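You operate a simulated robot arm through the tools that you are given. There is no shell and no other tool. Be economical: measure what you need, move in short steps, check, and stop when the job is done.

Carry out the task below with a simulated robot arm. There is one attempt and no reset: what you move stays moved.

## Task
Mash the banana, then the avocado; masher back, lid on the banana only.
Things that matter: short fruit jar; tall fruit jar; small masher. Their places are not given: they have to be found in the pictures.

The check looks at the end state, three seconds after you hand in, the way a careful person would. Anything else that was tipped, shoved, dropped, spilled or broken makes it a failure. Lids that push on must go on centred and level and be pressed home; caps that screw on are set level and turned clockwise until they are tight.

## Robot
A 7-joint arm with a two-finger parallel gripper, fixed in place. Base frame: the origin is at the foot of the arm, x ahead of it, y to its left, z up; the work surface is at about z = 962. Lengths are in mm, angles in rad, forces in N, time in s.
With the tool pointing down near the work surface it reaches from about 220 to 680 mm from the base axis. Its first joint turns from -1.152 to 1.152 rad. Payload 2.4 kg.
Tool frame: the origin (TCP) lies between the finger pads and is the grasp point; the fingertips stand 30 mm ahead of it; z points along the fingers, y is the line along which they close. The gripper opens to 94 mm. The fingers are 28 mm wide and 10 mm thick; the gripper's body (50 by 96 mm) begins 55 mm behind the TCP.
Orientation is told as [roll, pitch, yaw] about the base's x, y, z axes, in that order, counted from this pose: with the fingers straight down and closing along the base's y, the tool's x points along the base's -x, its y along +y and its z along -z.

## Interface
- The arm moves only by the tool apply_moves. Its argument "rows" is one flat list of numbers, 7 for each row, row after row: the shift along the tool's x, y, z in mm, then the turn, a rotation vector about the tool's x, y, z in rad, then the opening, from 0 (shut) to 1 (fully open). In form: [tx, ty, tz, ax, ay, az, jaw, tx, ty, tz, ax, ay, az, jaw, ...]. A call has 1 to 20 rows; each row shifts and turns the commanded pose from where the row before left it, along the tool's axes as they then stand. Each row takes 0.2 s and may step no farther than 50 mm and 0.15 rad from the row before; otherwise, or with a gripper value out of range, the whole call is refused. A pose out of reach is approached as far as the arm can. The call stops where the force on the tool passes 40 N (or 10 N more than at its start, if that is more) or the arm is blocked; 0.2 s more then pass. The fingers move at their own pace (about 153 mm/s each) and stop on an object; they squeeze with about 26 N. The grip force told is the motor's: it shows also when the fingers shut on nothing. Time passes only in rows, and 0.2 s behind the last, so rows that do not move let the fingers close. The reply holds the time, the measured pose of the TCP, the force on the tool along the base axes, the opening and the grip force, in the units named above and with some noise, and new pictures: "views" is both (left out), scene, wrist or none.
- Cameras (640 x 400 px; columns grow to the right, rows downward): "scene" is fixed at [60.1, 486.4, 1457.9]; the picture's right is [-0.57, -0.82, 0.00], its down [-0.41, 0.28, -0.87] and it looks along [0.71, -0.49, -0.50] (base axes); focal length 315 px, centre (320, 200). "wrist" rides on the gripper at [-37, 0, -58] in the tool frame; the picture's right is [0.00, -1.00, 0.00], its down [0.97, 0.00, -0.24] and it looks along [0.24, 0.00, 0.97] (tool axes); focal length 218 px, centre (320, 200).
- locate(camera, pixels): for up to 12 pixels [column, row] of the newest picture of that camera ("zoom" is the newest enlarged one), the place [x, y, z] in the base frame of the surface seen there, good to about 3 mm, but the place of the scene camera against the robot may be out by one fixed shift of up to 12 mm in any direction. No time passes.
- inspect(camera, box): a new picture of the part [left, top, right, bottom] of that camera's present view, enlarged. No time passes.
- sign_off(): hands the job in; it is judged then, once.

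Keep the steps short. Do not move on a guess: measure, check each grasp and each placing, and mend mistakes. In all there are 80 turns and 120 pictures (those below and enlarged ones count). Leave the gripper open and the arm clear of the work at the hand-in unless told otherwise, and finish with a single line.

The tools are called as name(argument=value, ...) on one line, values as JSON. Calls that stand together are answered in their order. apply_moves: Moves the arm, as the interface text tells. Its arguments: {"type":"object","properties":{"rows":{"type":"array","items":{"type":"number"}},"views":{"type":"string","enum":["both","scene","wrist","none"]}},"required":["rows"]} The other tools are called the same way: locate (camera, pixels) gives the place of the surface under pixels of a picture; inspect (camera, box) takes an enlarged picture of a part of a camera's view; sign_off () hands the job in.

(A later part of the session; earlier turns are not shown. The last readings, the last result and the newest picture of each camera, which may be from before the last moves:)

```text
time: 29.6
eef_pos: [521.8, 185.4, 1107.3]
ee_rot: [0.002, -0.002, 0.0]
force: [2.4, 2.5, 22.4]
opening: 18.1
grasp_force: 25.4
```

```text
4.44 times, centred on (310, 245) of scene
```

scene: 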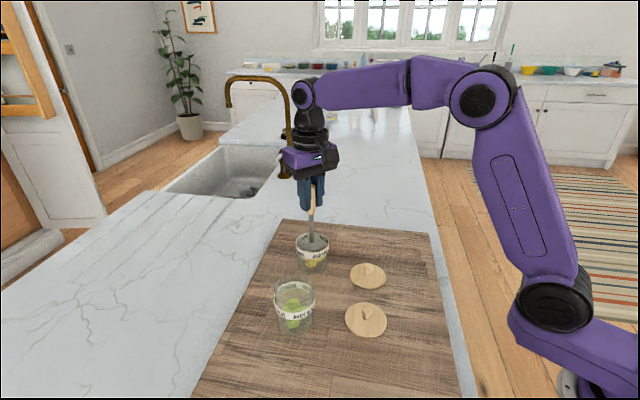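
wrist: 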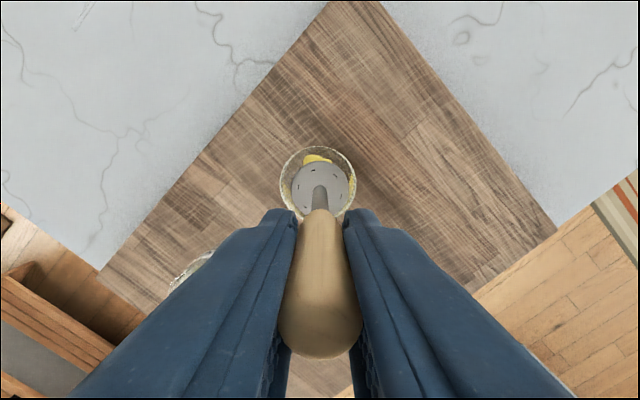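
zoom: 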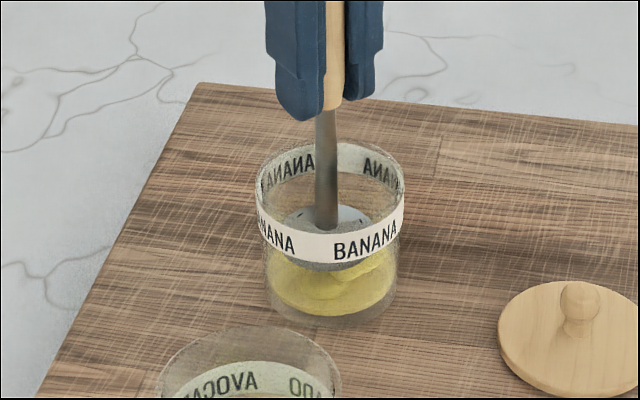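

The fingers slid down the handle by about 12 mm while the disc stayed put, so pressing further isn't useful. I'll raise the masher and look at the banana.

apply_moves(rows=[0, 0, -6, 0, 0, 0, 0.03, 0, 0, -15, 0, 0, 0, 0.03, 0, 0, -20, 0, 0, 0, 0.03, 0, 0, -20, 0, 0, 0, 0.03, 0, 0, -20, 0, 0, 0, 0.03])

inspect(camera="scene", box=[250, 190, 370, 300])

inspect(camera="wrist", box=[250, 120, 390, 260])

```text
time: 30.8
eef_pos: [521.3, 183.6, 1185.4]
ee_rot: [0.001, 0.001, 0.0]
force: [-0.3, -0.2, -0.7]
opening: 18.0
grasp_force: 26.7
```

scene: 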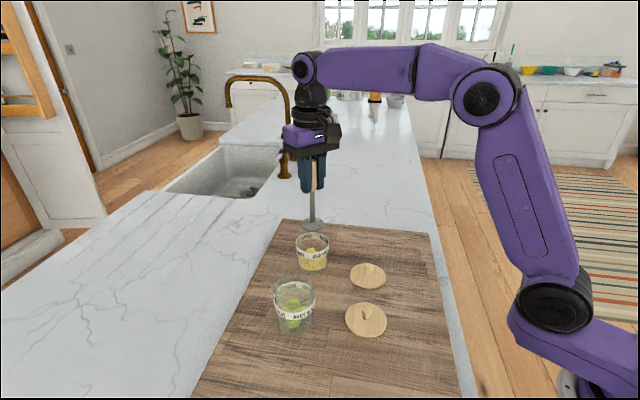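
wrist: 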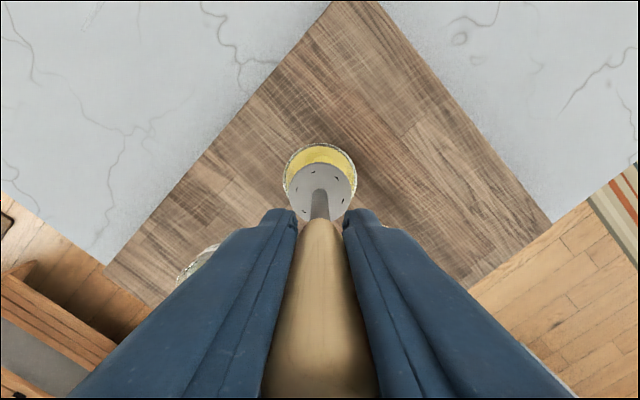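

```text
3.64 times, centred on (310, 245) of scene
```

zoom: 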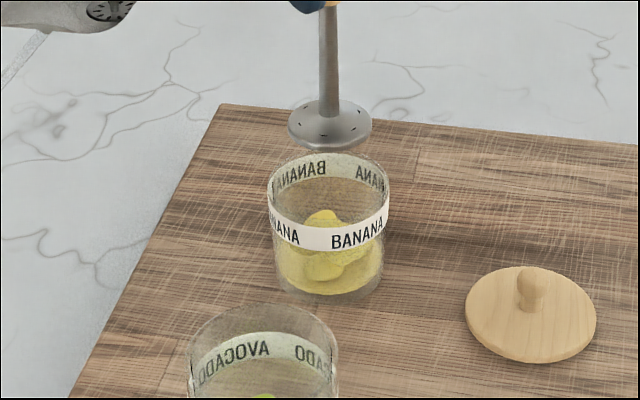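

```text
2.86 times, centred on (320, 190) of wrist
```

zoom: 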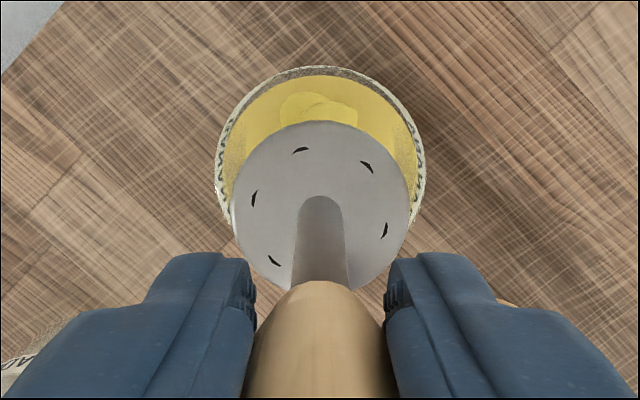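

The banana is partly mashed: there is a layer with chunks still showing. I'll give another stroke, since the disc still lines up with the jar.

apply_moves(rows=[-1, 0, 20, 0, 0, 0, 0.03, 0, 0, 20, 0, 0, 0, 0.03, 0, 0, 20, 0, 0, 0, 0.03, 0, 0, 12, 0, 0, 0, 0.03, 0, 0, 4, 0, 0, 0, 0.03, 0, 0, 3, 0, 0, 0, 0.03], views="none")

inspect(camera="scene", box=[260, 200, 360, 290])

```text
time: 32.2
eef_pos: [524.7, 184.3, 1105.8]
ee_rot: [0.001, 0.001, -0.001]
force: [0.3, -0.3, -1.4]
opening: 18.2
grasp_force: 26.6
```

```text
4.44 times, centred on (310, 245) of scene
```

zoom: 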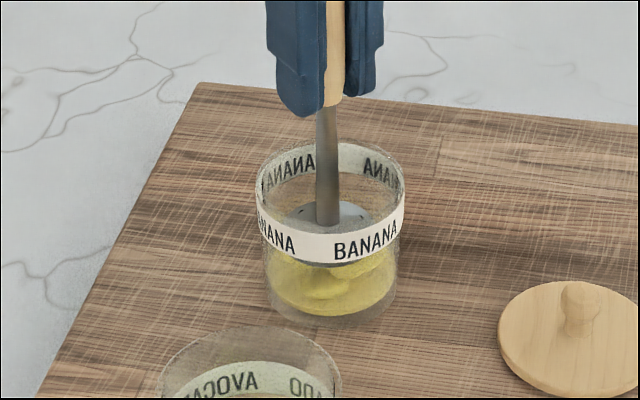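

apply_moves(rows=[0, 0, 3, 0, 0, 0, 0.0, 0, 0, 3, 0, 0, 0, 0.0, 0, 0, 3, 0, 0, 0, 0], views="none")

inspect(camera="scene", box=[260, 200, 360, 290])

```text
time: 33.0
eef_pos: [525.1, 184.5, 1102.0]
ee_rot: [0.002, -0.006, 0.001]
force: [-2.3, -1.7, 21.3]
opening: 18.4
grasp_force: 25.6
```

```text
4.44 times, centred on (310, 245) of scene
```

zoom: 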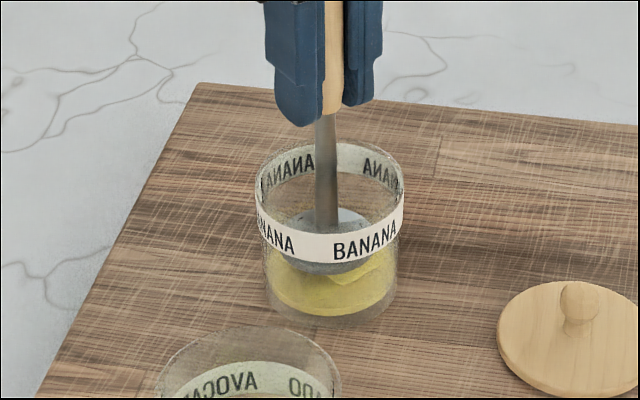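

Disc went a little lower. Lift and do another stroke, checking progress.

apply_moves(rows=[0, 0, -12, 0, 0, 0, 0, 0, 0, -12, 0, 0, 0, 0, 0, 0, 0, 0, 0, 0, 0, 0, 0, 12, 0, 0, 0, 0, 0, 0, 9, 0, 0, 0, 0, 0, 0, 3, 0, 0, 0, 0, 0, 0, 3, 0, 0, 0, 0], views="none")

inspect(camera="scene", box=[260, 200, 360, 290])

```text
time: 34.6
eef_pos: [524.5, 184.1, 1096.9]
ee_rot: [0.001, -0.005, 0.001]
force: [-3.7, -1.7, 20.9]
opening: 18.4
grasp_force: 26.1
```

```text
4.44 times, centred on (310, 245) of scene
```

zoom: 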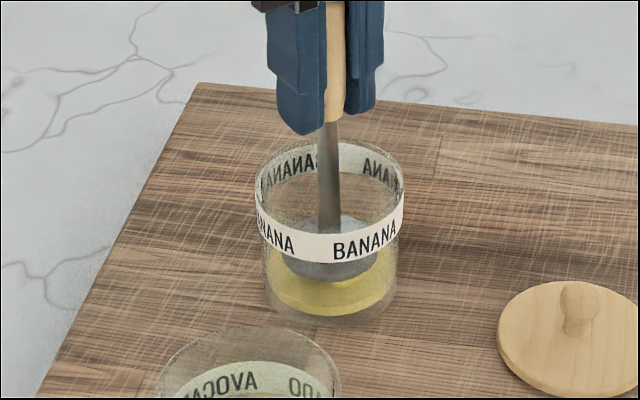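

Each stroke goes deeper: the disc is clearly lower now and the chunks are gone at the sides. Another stroke.

apply_moves(rows=[0, 0, -12, 0, 0, 0, 0, 0, 0, -12, 0, 0, 0, 0, 0, 0, 0, 0, 0, 0, 0, 0, 0, 12, 0, 0, 0, 0, 0, 0, 9, 0, 0, 0, 0, 0, 0, 3, 0, 0, 0, 0, 0, 0, 3, 0, 0, 0, 0], views="none")

inspect(camera="scene", box=[260, 200, 360, 290])

```text
time: 36.2
eef_pos: [523.7, 185.3, 1093.1]
ee_rot: [0.0, 0.0, 0.0]
force: [0.9, -0.3, 0.8]
opening: 18.0
grasp_force: 26.4
```

```text
4.44 times, centred on (310, 245) of scene
```

zoom: 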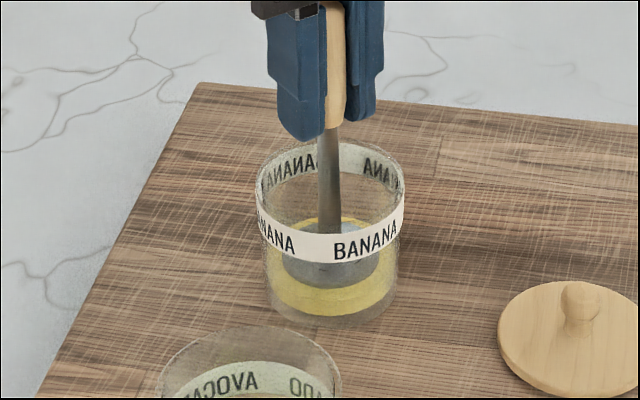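

No resistance yet, so I'll continue down a few mm.

apply_moves(rows=[0, 0, 3, 0, 0, 0, 0, 0, 0, 3, 0, 0, 0, 0, 0, 0, 2, 0, 0, 0, 0], views="none")

inspect(camera="scene", box=[260, 200, 360, 290])

```text
time: 37.0
eef_pos: [524.1, 186.0, 1086.5]
ee_rot: [-0.001, -0.004, -0.002]
force: [1.6, -2.5, 19.9]
opening: 18.1
grasp_force: 26.2
```

```text
4.44 times, centred on (310, 245) of scene
```

zoom: 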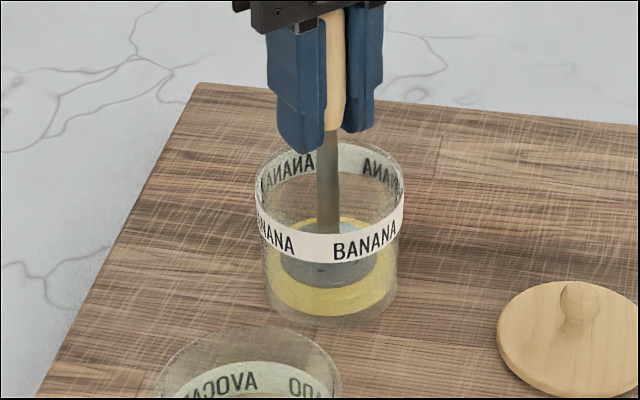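

I'll lift the masher out and look at the result.

apply_moves(rows=[0, 0, -10, 0, 0, 0, 0, 0, 0, -20, 0, 0, 0, 0, 0, 0, -20, 0, 0, 0, 0, 0, 0, -25, 0, 0, 0, 0, 0, 0, -15, 0, 0, 0, 0], views="wrist")

inspect(camera="scene", box=[250, 170, 370, 290])

inspect(camera="wrist", box=[250, 120, 390, 260])

```text
time: 38.2
eef_pos: [521.3, 184.1, 1174.9]
ee_rot: [0.0, -0.001, -0.001]
force: [0.8, 0.3, -1.2]
opening: 18.2
grasp_force: 26.1
```

wrist: 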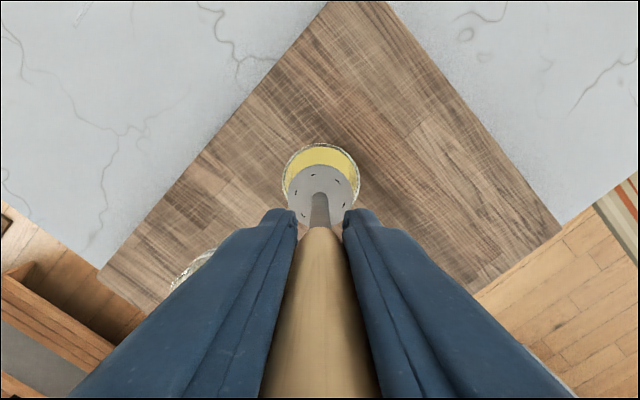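

```text
3.33 times, centred on (310, 230) of scene
```

zoom: 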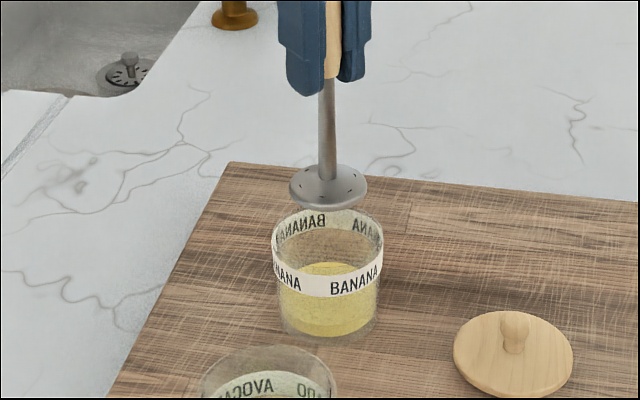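

```text
2.86 times, centred on (320, 190) of wrist
```

zoom: 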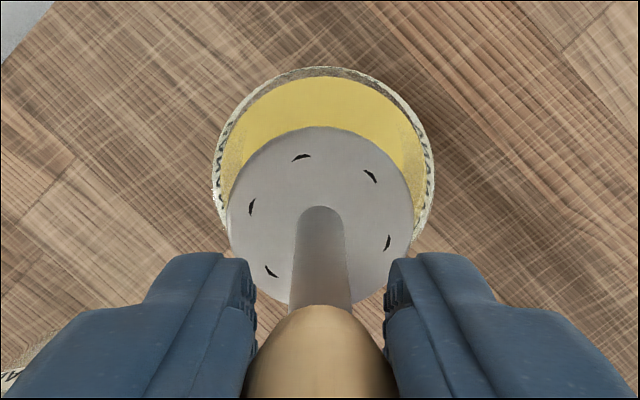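

The banana is a smooth mash. I'll lift higher and carry the masher over the avocado jar at about (411,296.5).

apply_moves(rows=[0, 0, -35, 0, 0, 0, 0, 37, 37, 0, 0, 0, 0, 0, 37, 37, 0, 0, 0, 0, 0, 38, 38, 0, 0, 0, 0, 0, 0, 0, 0, 0, 0, 0, 0], views="wrist")

inspect(camera="wrist", box=[250, 120, 390, 260])

inspect(camera="scene", box=[230, 220, 350, 340])

```text
refused: row 2 steps farther than a row can; nothing moved
```

```text
2.86 times, centred on (320, 190) of wrist
```

zoom: 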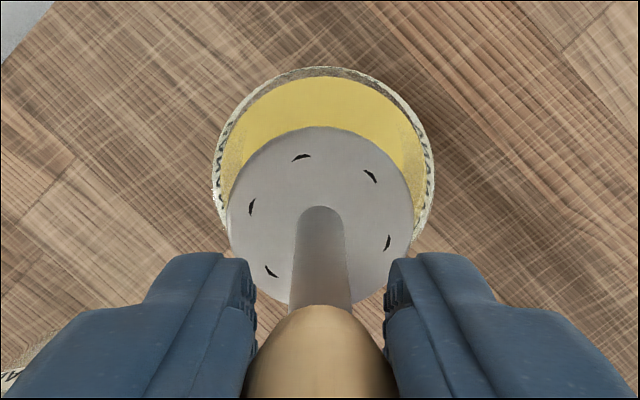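

```text
3.33 times, centred on (290, 280) of scene
```

zoom: 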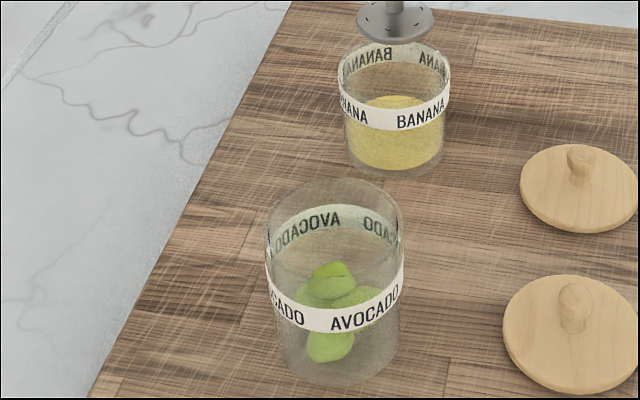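

The step was too long; I'll use shorter ones.

apply_moves(rows=[0, 0, -35, 0, 0, 0, 0, 28, 28, 0, 0, 0, 0, 0, 28, 28, 0, 0, 0, 0, 0, 28, 28, 0, 0, 0, 0, 0, 28, 28, 0, 0, 0, 0, 0, 0, 0, 0, 0, 0, 0, 0], views="wrist")

inspect(camera="wrist", box=[250, 120, 390, 260])

inspect(camera="scene", box=[230, 220, 350, 340])

```text
time: 39.6
eef_pos: [409.5, 296.8, 1210.0]
ee_rot: [-0.002, 0.0, 0.001]
force: [-0.7, -0.1, -0.8]
opening: 18.1
grasp_force: 26.2
```

wrist: 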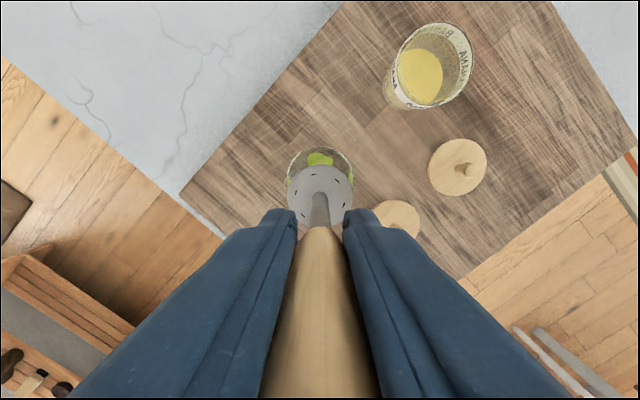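

```text
2.86 times, centred on (320, 190) of wrist
```

zoom: 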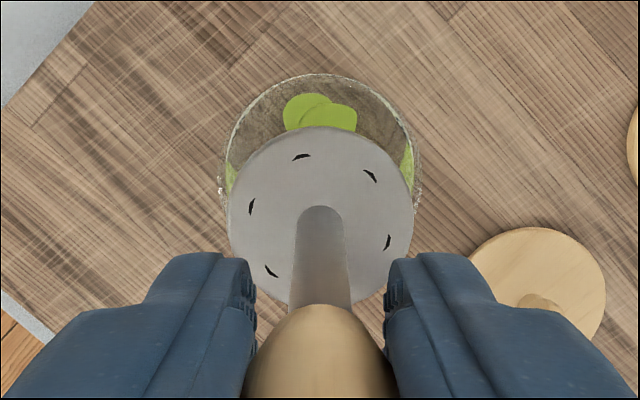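

```text
3.33 times, centred on (290, 280) of scene
```

zoom: 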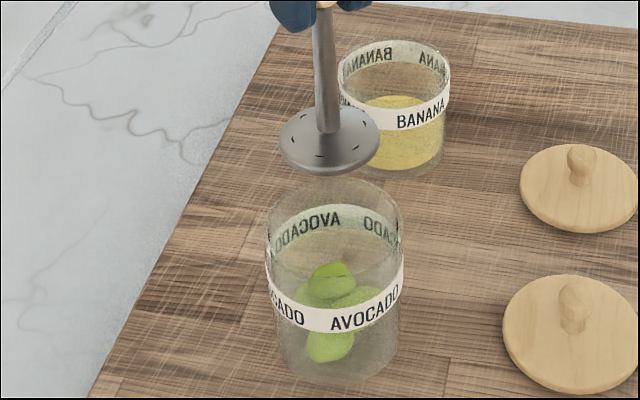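

The disc is centred on the avocado jar. I'll lower it to the rim and check.

apply_moves(rows=[0, 0, 25, 0, 0, 0, 0, 0, 0, 20, 0, 0, 0, 0, 0, 0, 10, 0, 0, 0, 0, 0, 0, 10, 0, 0, 0, 0, 0, 0, 5, 0, 0, 0, 0], views="none")

inspect(camera="scene", box=[240, 230, 350, 340])

```text
time: 40.8
eef_pos: [412.4, 297.2, 1142.1]
ee_rot: [0.0, 0.002, -0.001]
force: [-0.2, 0.3, -1.8]
opening: 18.2
grasp_force: 25.9
```

```text
3.64 times, centred on (295, 285) of scene
```

zoom: 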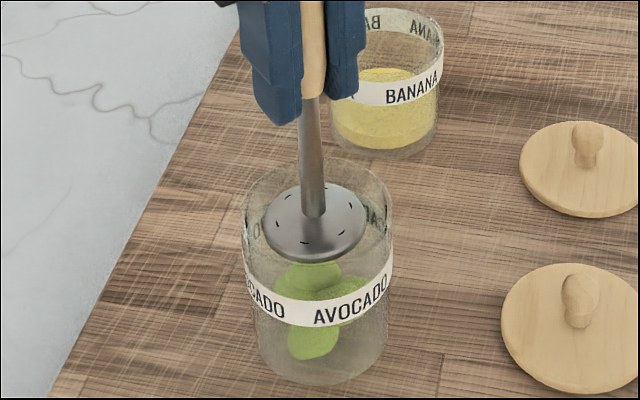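

Inside the jar without touching. I'll go on in small steps until I feel the fruit.

apply_moves(rows=[0, 0, 10, 0, 0, 0, 0, 0, 0, 8, 0, 0, 0, 0, 0, 0, 5, 0, 0, 0, 0, 0, 0, 5, 0, 0, 0, 0, 0, 0, 4, 0, 0, 0, 0, 0, 0, 3, 0, 0, 0, 0], views="none")

inspect(camera="scene", box=[240, 230, 350, 340])

```text
time: 42.2
eef_pos: [412.6, 295.9, 1105.8]
ee_rot: [0.0, 0.001, 0.0]
force: [0.5, 0.2, -1.7]
opening: 17.6
grasp_force: 26.0
```

```text
3.64 times, centred on (295, 285) of scene
```

zoom: 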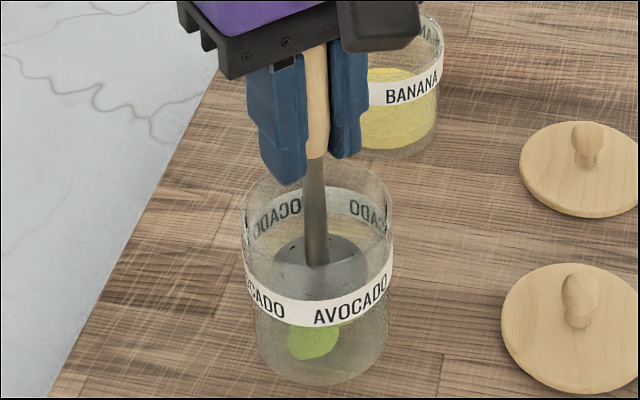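

apply_moves(rows=[0, 0, 3, 0, 0, 0, 0, 0, 0, 3, 0, 0, 0, 0, 0, 0, 3, 0, 0, 0, 0], views="none")

inspect(camera="scene", box=[240, 230, 350, 340])

```text
time: 43.0
eef_pos: [414.2, 294.9, 1097.6]
ee_rot: [0.0, -0.004, 0.001]
force: [-3.2, -5.4, 21.7]
opening: 17.9
grasp_force: 26.0
```

```text
3.64 times, centred on (295, 285) of scene
```

zoom: 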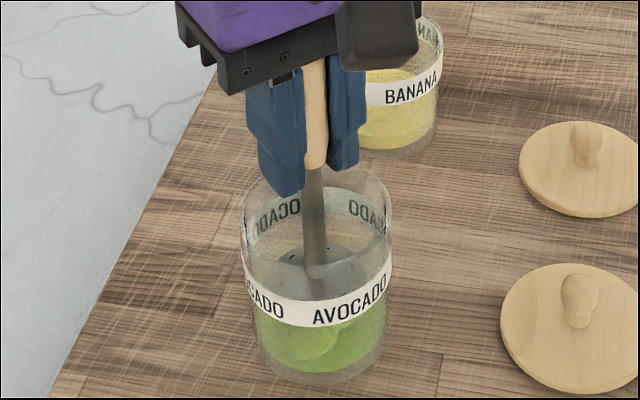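

First stage is done. Next stroke: lift 24, then press about 26.

apply_moves(rows=[0, 0, -12, 0, 0, 0, 0, 0, 0, -12, 0, 0, 0, 0, 0, 0, 0, 0, 0, 0, 0, 0, 0, 12, 0, 0, 0, 0, 0, 0, 9, 0, 0, 0, 0, 0, 0, 3, 0, 0, 0, 0, 0, 0, 3, 0, 0, 0, 0], views="none")

inspect(camera="scene", box=[240, 230, 350, 340])

```text
time: 44.6
eef_pos: [411.2, 296.5, 1093.4]
ee_rot: [0.001, -0.003, 0.001]
force: [-0.8, -1.0, 7.0]
opening: 18.0
grasp_force: 25.5
```

```text
3.64 times, centred on (295, 285) of scene
```

zoom: 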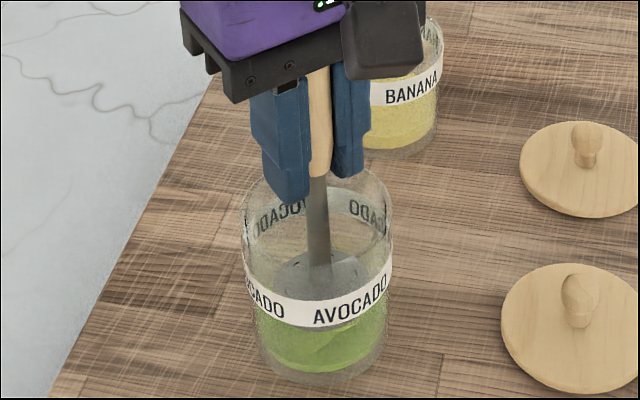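

Progressing. Another stroke.

apply_moves(rows=[0, 0, 2, 0, 0, 0, 0, 0, 0, -12, 0, 0, 0, 0, 0, 0, -12, 0, 0, 0, 0, 0, 0, 0, 0, 0, 0, 0, 0, 0, 12, 0, 0, 0, 0, 0, 0, 9, 0, 0, 0, 0, 0, 0, 3, 0, 0, 0, 0, 0, 0, 3, 0, 0, 0, 0], views="none")

inspect(camera="scene", box=[240, 230, 350, 340])

```text
time: 46.4
eef_pos: [411.6, 296.9, 1089.5]
ee_rot: [0.003, -0.001, 0.004]
force: [-1.4, -0.9, 12.4]
opening: 17.9
grasp_force: 26.0
```

```text
3.64 times, centred on (295, 285) of scene
```

zoom: 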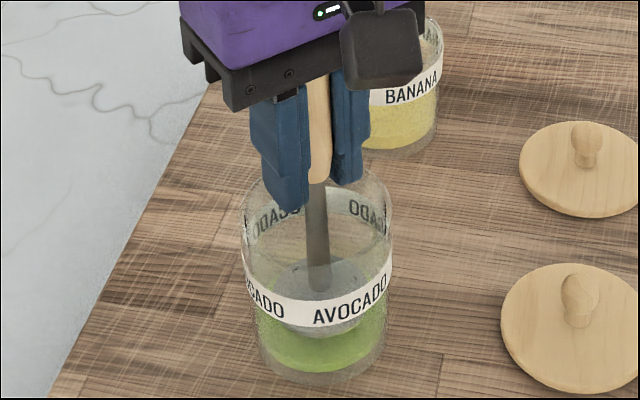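

apply_moves(rows=[0, 0, 2, 0, 0, 0, 0, 0, 0, -12, 0, 0, 0, 0, 0, 0, -12, 0, 0, 0, 0, 0, 0, 0, 0, 0, 0, 0, 0, 0, 12, 0, 0, 0, 0, 0, 0, 9, 0, 0, 0, 0, 0, 0, 3, 0, 0, 0, 0, 0, 0, 3, 0, 0, 0, 0, 0, 0, 3, 0, 0, 0, 0], views="none")

inspect(camera="scene", box=[240, 230, 350, 340])

```text
time: 48.4
eef_pos: [412.2, 296.7, 1081.3]
ee_rot: [0.006, -0.004, 0.0]
force: [-0.9, 0.0, 20.9]
opening: 18.2
grasp_force: 26.4
```

```text
3.64 times, centred on (295, 285) of scene
```

zoom: 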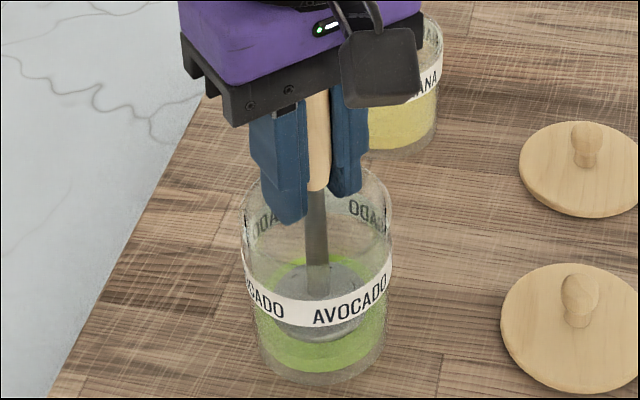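

That looks like the end stage reached with the banana. I'll lift out and check.

apply_moves(rows=[0, 0, -10, 0, 0, 0, 0, 0, 0, -25, 0, 0, 0, 0, 0, 0, -25, 0, 0, 0, 0, 0, 0, -35, 0, 0, 0, 0, 0, 0, -35, 0, 0, 0, 0, 0, 0, 0, 0, 0, 0, 0])

inspect(camera="scene", box=[230, 190, 380, 340])

inspect(camera="wrist", box=[250, 120, 390, 260])

```text
time: 49.8
eef_pos: [412.9, 297.0, 1209.8]
ee_rot: [0.002, 0.0, -0.001]
force: [0.4, 0.5, -1.7]
opening: 18.2
grasp_force: 26.0
```

scene: 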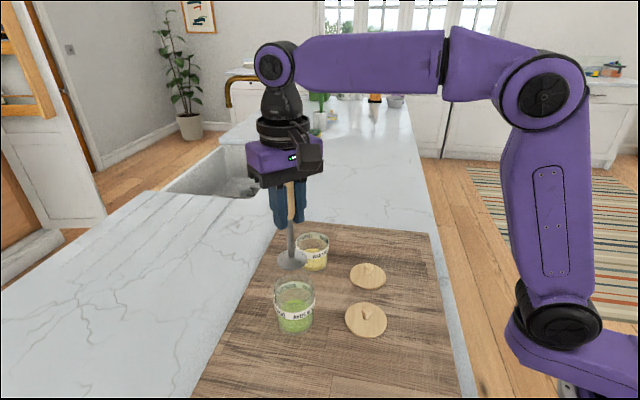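
wrist: 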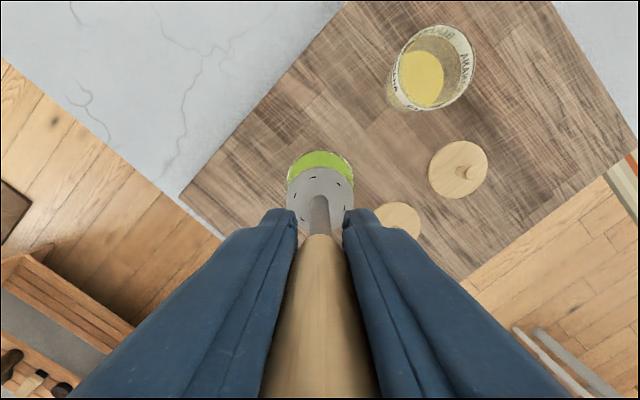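

```text
2.67 times, centred on (305, 265) of scene
```

zoom: 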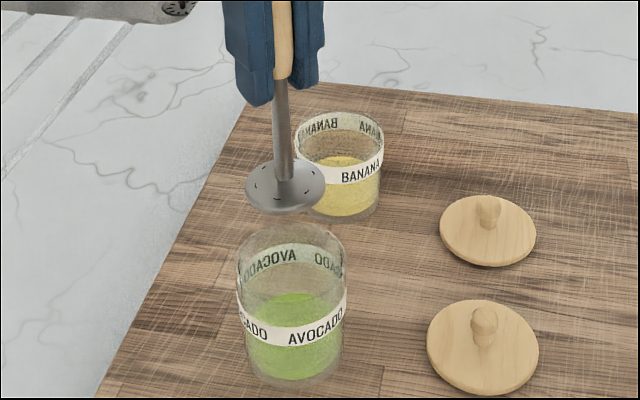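

```text
2.86 times, centred on (320, 190) of wrist
```

zoom: 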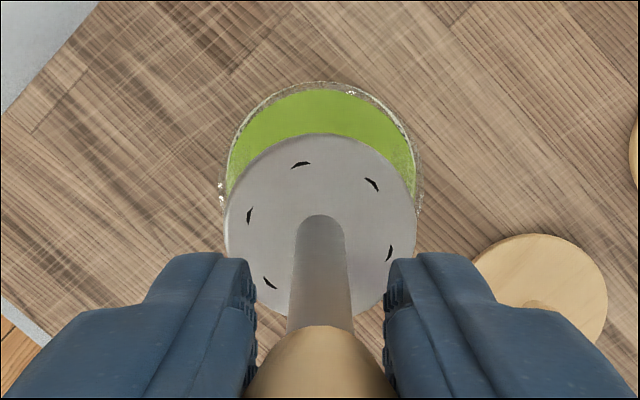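

Avocado is smooth too. I'll carry the masher back to its place at (534.5,48.5), staying high.

apply_moves(rows=[-20.4, -41.4, 0, 0, 0, 0, 0, -20.4, -41.4, 0, 0, 0, 0, 0, -20.4, -41.4, 0, 0, 0, 0, 0, -20.4, -41.4, 0, 0, 0, 0, 0, -20.4, -41.4, 0, 0, 0, 0, 0, -20.4, -41.4, 0, 0, 0, 0, 0, 0, 0, 30, 0, 0, 0, 0, 0, 0, 30, 0, 0, 0, 0, 0, 0, 0, 0, 0, 0, 0])

inspect(camera="scene", box=[290, 140, 430, 270])

locate(camera="wrist", pixels=[[320, 171], [293, 190], [347, 190]])

```text
time: 51.8
eef_pos: [533.3, 46.6, 1149.0]
ee_rot: [0.0, 0.0, 0.001]
force: [0.3, 0.1, -1.9]
opening: 17.9
grasp_force: 25.7
```

scene: 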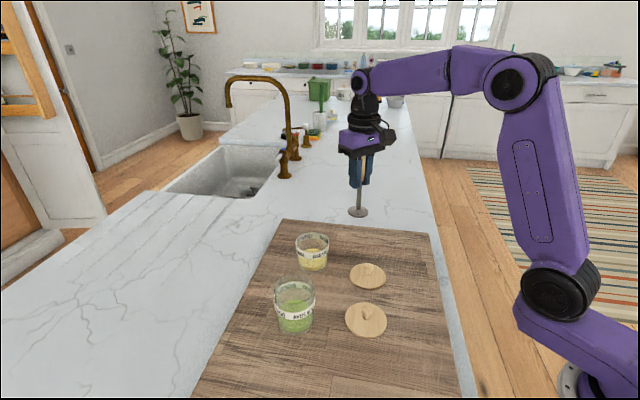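
wrist: 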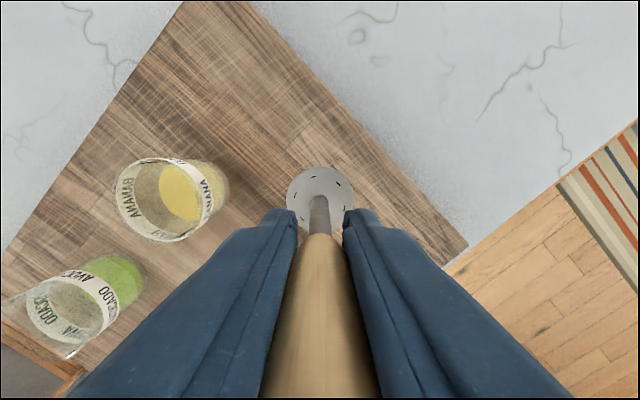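

```text
3.08 times, centred on (360, 205) of scene
```

zoom: 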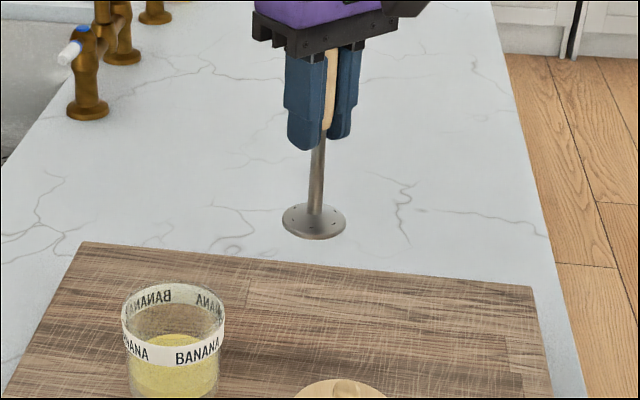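

```text
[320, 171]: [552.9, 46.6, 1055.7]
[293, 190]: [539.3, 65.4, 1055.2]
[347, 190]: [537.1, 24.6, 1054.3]
```

Disc top is at z 1055 and was about 969 when standing, so about 86 mm to go. I'll trim the position and lower 78 first.

apply_moves(rows=[-1, 2, 30, 0, 0, 0, 0, 0, 0, 30, 0, 0, 0, 0, 0, 0, 14, 0, 0, 0, 0, 0, 0, 4, 0, 0, 0, 0, 0, 0, 0, 0, 0, 0, 0], views="none")

inspect(camera="scene", box=[310, 160, 410, 260])

```text
time: 53.0
eef_pos: [536.2, 51.1, 1070.0]
ee_rot: [0.002, 0.0, 0.001]
force: [-0.9, -0.5, -1.3]
opening: 17.9
grasp_force: 25.6
```

```text
4.00 times, centred on (360, 210) of scene
```

zoom: 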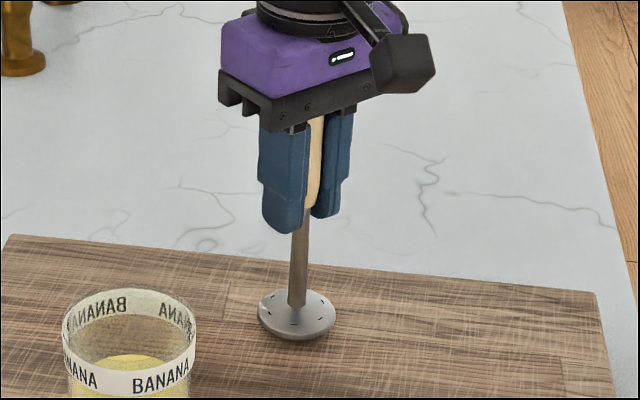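

apply_moves(rows=[0, 0, 2, 0, 0, 0, 0, 0, 0, 2, 0, 0, 0, 0, 0, 0, 1, 0, 0, 0, 0], views="none")

```text
time: 53.8
eef_pos: [537.6, 51.4, 1065.8]
ee_rot: [0.0, -0.002, -0.002]
force: [-0.5, -0.2, -1.4]
opening: 18.3
grasp_force: 25.9
```

apply_moves(rows=[0, 0, 1.5, 0, 0, 0, 0, 0, 0, 1.5, 0, 0, 0, 0, 0, 0, 1, 0, 0, 0, 0], views="none")

inspect(camera="scene", box=[310, 160, 410, 260])

```text
time: 54.6
eef_pos: [537.3, 50.0, 1063.1]
ee_rot: [0.0, -0.002, 0.001]
force: [-0.1, -1.7, 10.5]
opening: 18.1
grasp_force: 26.2
```

```text
4.00 times, centred on (360, 210) of scene
```

zoom: 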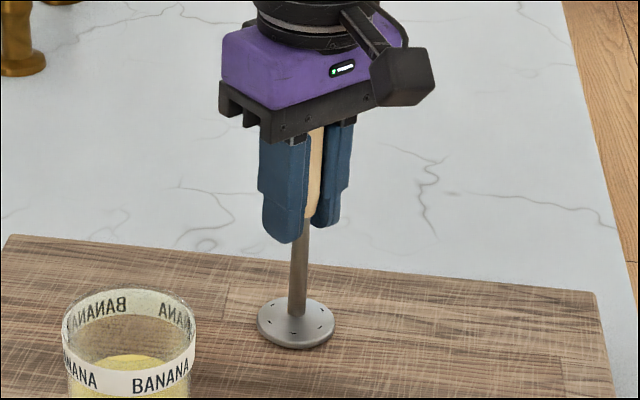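

Contact at 10.5 N. I'll open gently in place and check that it stands.

apply_moves(rows=[0, 0, 0.5, 0, 0, 0, 0, 0, 0, 0, 0, 0, 0, 0.25, 0, 0, 0, 0, 0, 0, 0.4, 0, 0, 0, 0, 0, 0, 0.55, 0, 0, 0, 0, 0, 0, 0.55], views="wrist")

inspect(camera="scene", box=[310, 160, 410, 260])

```text
time: 55.8
eef_pos: [535.6, 50.8, 1062.2]
ee_rot: [0.0, 0.001, 0.0]
force: [0.5, 0.2, -0.7]
opening: 51.6
grasp_force: 0.0
```

wrist: 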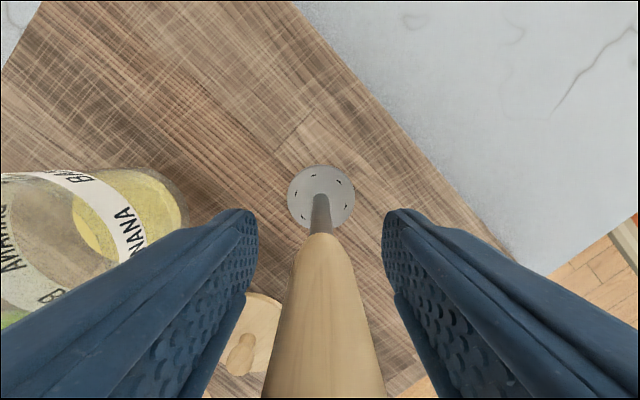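

```text
4.00 times, centred on (360, 210) of scene
```

zoom: 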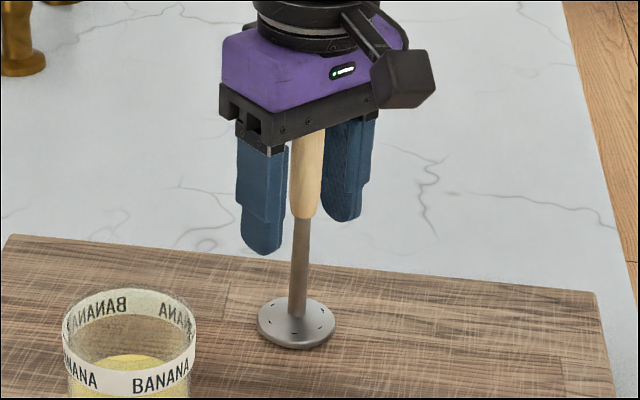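

The masher stands freely. I'll rise straight up, then go above the banana lid at (415.5,109.5).

apply_moves(rows=[0, 0, -30, 0, 0, 0, 0.55, 0, 0, -45, 0, 0, 0, 0.55, 0, 0, -45, 0, 0, 0, 0.55, 40, 19.7, 0, 0, 0, 0, 0.55, 40, 19.7, 0, 0, 0, 0, 0.55, 40, 19.7, 0, 0, 0, 0, 0.55, 0, 0, 40, 0, 0, 0, 0.55, 0, 0, 40, 0, 0, 0, 0.55, 0, 0, 0, 0, 0, 0, 0.55])

inspect(camera="scene", box=[260, 170, 420, 330])

```text
time: 57.8
eef_pos: [416.7, 108.2, 1100.6]
ee_rot: [-0.001, 0.0, -0.001]
force: [-0.9, 0.0, -0.1]
opening: 51.8
grasp_force: 0.0
```

scene: 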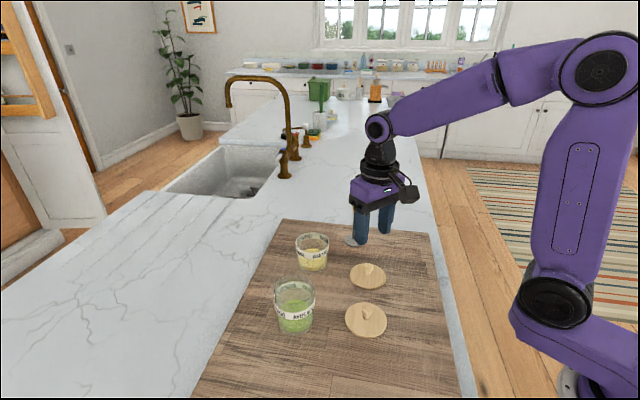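
wrist: 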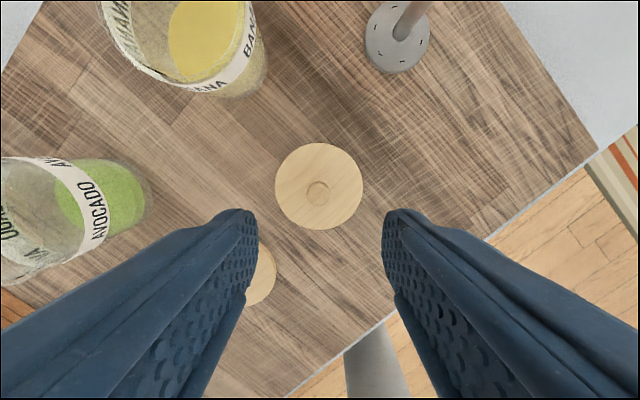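

```text
2.50 times, centred on (340, 250) of scene
```

zoom: 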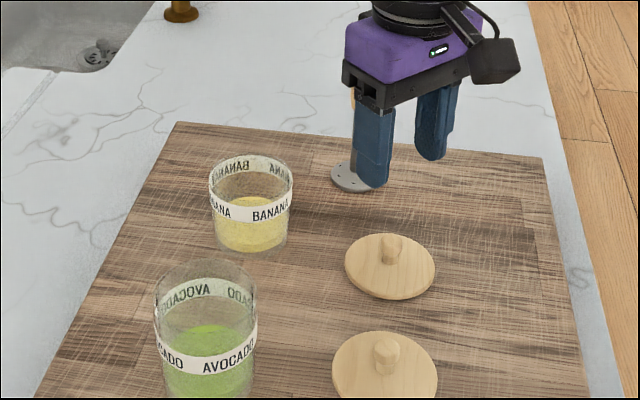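

The banana lid is centred under the tool. I'll descend to the height at which it was set down, TCP z about 1007, and check.

apply_moves(rows=[0.5, 1, 40, 0, 0, 0, 0.55, 0, 0, 40, 0, 0, 0, 0.55, 0, 0, 13, 0, 0, 0, 0.45, 0, 0, 0, 0, 0, 0, 0.45], views="wrist")

locate(camera="wrist", pixels=[[320, 245], [320, 262], [320, 160], [320, 298]])

```text
time: 58.8
eef_pos: [416.1, 109.0, 1006.9]
ee_rot: [0.0, 0.0, 0.0]
force: [-0.1, -0.5, -0.1]
opening: 42.2
grasp_force: 0.0
```

wrist: 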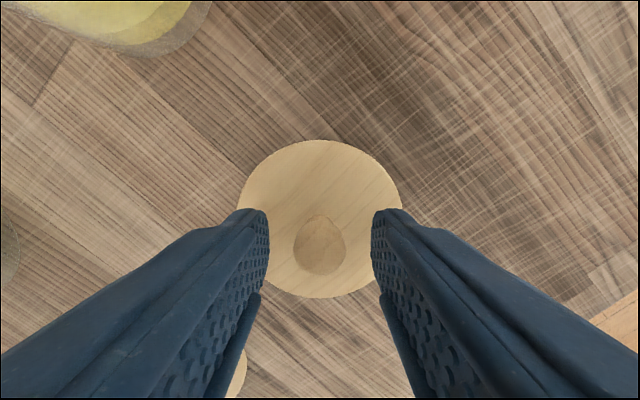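

```text
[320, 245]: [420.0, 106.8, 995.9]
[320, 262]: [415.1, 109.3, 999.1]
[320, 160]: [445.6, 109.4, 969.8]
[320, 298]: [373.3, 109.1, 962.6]
```

Well placed. I'll close, lift 145 mm, and carry it above the jar (523.5,183.5), then check the lid is level.

apply_moves(rows=[0, 0, 0, 0, 0, 0, 0.2, 0, 0, 0, 0, 0, 0, 0, 0, 0, 0, 0, 0, 0, 0, 0, 0, -15, 0, 0, 0, 0, 0, 0, -40, 0, 0, 0, 0, 0, 0, -45, 0, 0, 0, 0, 0, 0, -30, 0, 0, 0, 0, -36, 25, 0, 0, 0, 0, 0, -36, 25, 0, 0, 0, 0, 0, -36, 24.5, 0, 0, 0, 0, 0, 0, 0, 0, 0, 0, 0, 0])

inspect(camera="scene", box=[250, 150, 390, 290])

inspect(camera="wrist", box=[220, 110, 420, 310])

```text
time: 61.2
eef_pos: [521.3, 185.0, 1140.2]
ee_rot: [0.001, 0.002, 0.0]
force: [-0.5, 0.2, -1.5]
opening: 16.1
grasp_force: 25.9
```

scene: 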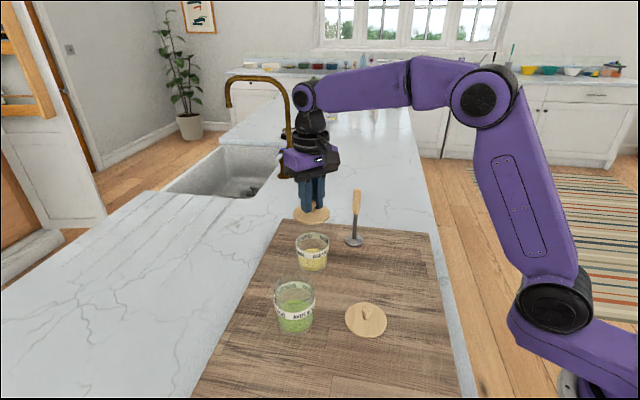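
wrist: 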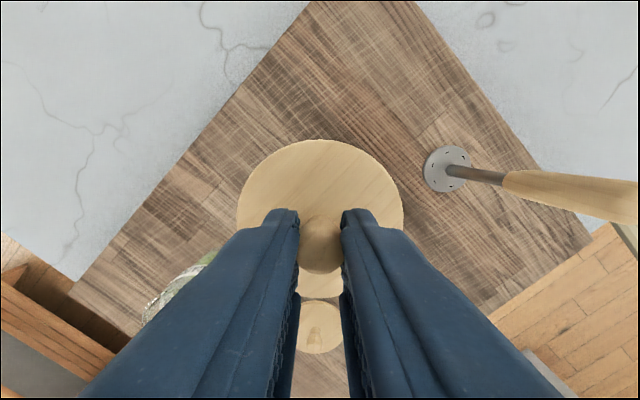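

```text
2.86 times, centred on (320, 220) of scene
```

zoom: 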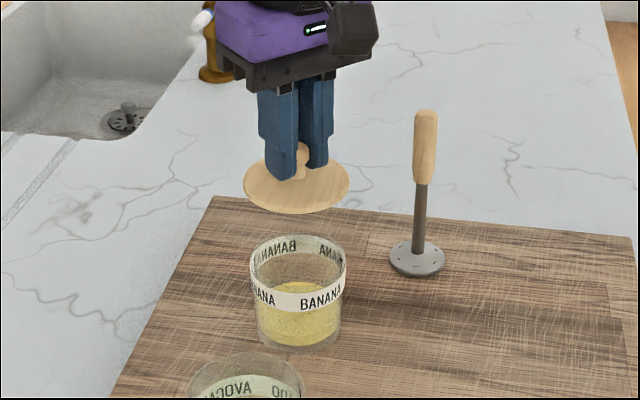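

```text
2.00 times, centred on (320, 210) of wrist
```

zoom: 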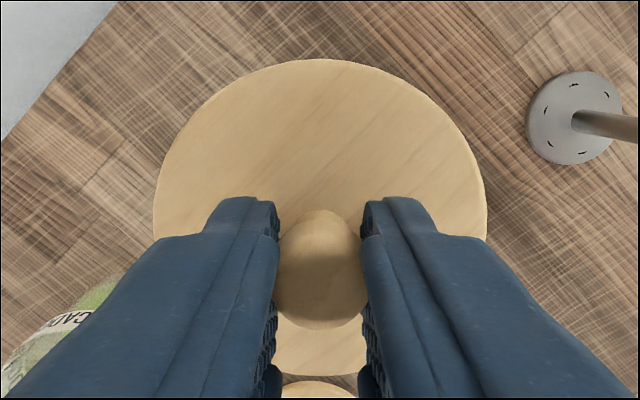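

I'll check that the jar hasn't shifted since the lid came off, using the same enlarged box as before.

inspect(camera="scene", box=[260, 170, 380, 290])

apply_moves(rows=[0, 0, 0, 0, 0, 0, 0], views="none")

```text
3.33 times, centred on (320, 230) of scene
```

zoom: 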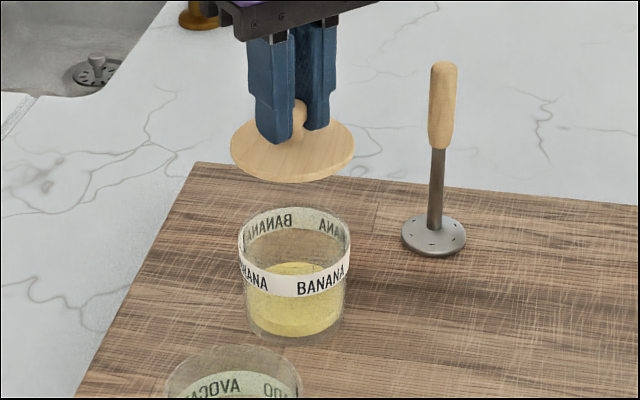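

```text
time: 61.6
eef_pos: [522.3, 184.8, 1140.3]
ee_rot: [0.0, 0.0, 0.001]
force: [0.1, 0.0, -0.3]
opening: 16.1
grasp_force: 26.5
```

The jar and masher are exactly where they were. I'll trim to the original lid axis and lower to about 10 mm above seating.

apply_moves(rows=[-1.5, -1.5, 20, 0, 0, 0, 0, 0, 0, 20, 0, 0, 0, 0, 0, 0, 18, 0, 0, 0, 0, 0, 0, 0, 0, 0, 0, 0], views="none")

inspect(camera="scene", box=[270, 200, 350, 280])

```text
time: 62.6
eef_pos: [524.5, 184.4, 1080.1]
ee_rot: [0.0, 0.0, 0.0]
force: [-0.7, 0.4, -0.9]
opening: 16.3
grasp_force: 26.2
```

```text
5.00 times, centred on (310, 240) of scene
```

zoom: 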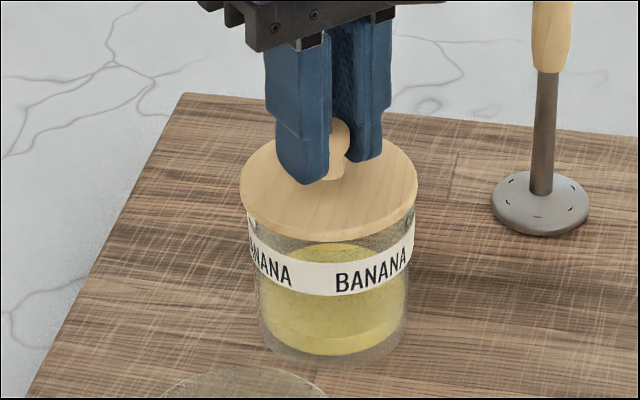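

The lid is centred over the jar (329 versus 328.5 in the zoom). I'll lower in small steps to contact.

apply_moves(rows=[0, -0.5, 4, 0, 0, 0, 0, 0, 0, 2, 0, 0, 0, 0, 0, 0, 2, 0, 0, 0, 0, 0, 0, 1, 0, 0, 0, 0], views="none")

```text
time: 63.6
eef_pos: [522.4, 184.8, 1073.1]
ee_rot: [0.0, 0.001, 0.002]
force: [-5.7, -1.1, 7.6]
opening: 16.0
grasp_force: 26.1
```

inspect(camera="scene", box=[280, 215, 345, 275])

apply_moves(rows=[0, 0, 1, 0, 0, 0, 0, 0, 0, 0, 0, 0, 0, 0], views="wrist")

```text
6.67 times, centred on (312, 245) of scene
```

zoom: 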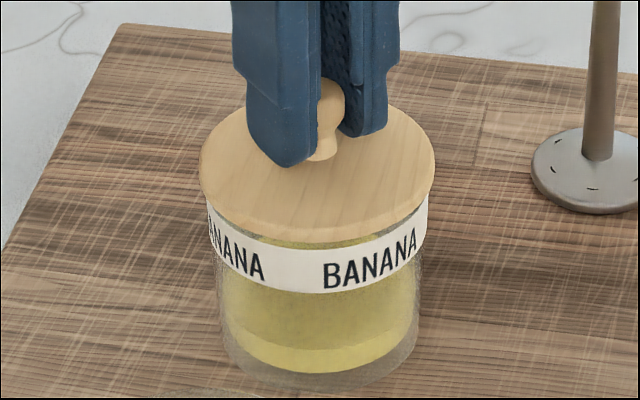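

```text
time: 64.2
eef_pos: [523.0, 183.7, 1072.2]
ee_rot: [0.003, -0.002, 0.002]
force: [-13.7, -2.2, 27.2]
opening: 16.3
grasp_force: 25.5
```

wrist: 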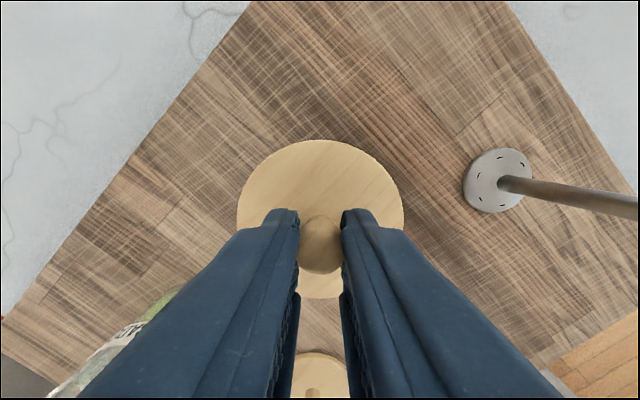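

Force rose to 27 N with some sideways push in -x. I'll measure the lid's level and height (it was 1035 at the start).

locate(camera="wrist", pixels=[[320, 145], [320, 175], [250, 205], [392, 205], [242, 215], [320, 290], [280, 165], [360, 165]])

inspect(camera="scene", box=[280, 215, 345, 275])

apply_moves(rows=[0, 0, -1, 0, 0, 0, 0, 1, 0, 0, 0, 0, 0, 0, 0, 0, 0, 0, 0, 0, 0], views="none")

```text
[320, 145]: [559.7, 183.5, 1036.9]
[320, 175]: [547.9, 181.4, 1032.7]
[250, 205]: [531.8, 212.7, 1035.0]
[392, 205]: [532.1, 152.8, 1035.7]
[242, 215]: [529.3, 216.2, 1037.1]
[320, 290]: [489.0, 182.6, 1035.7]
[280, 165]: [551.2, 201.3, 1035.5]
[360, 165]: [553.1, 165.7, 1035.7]
```

```text
6.67 times, centred on (312, 245) of scene
```

zoom: 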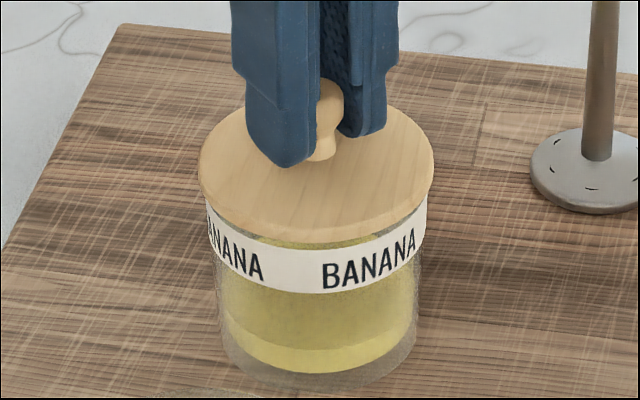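

```text
time: 65.0
eef_pos: [523.9, 183.3, 1072.6]
ee_rot: [-0.001, 0.001, 0.001]
force: [-4.1, 4.3, 7.3]
opening: 16.2
grasp_force: 25.7
```

The lid is level, and its top at about 1035.5 matches the original. I'll press home firmly (the 40 N stop protects the jar), then ease off.

apply_moves(rows=[0, 0, 0.7, 0, 0, 0, 0, 0, 0, 0.7, 0, 0, 0, 0, 0, 0, 0, 0, 0, 0, 0], views="none")

```text
time: 65.8
eef_pos: [523.4, 183.2, 1072.3]
ee_rot: [0.0, -0.002, -0.001]
force: [-8.4, 6.4, 20.6]
opening: 16.3
grasp_force: 25.8
```

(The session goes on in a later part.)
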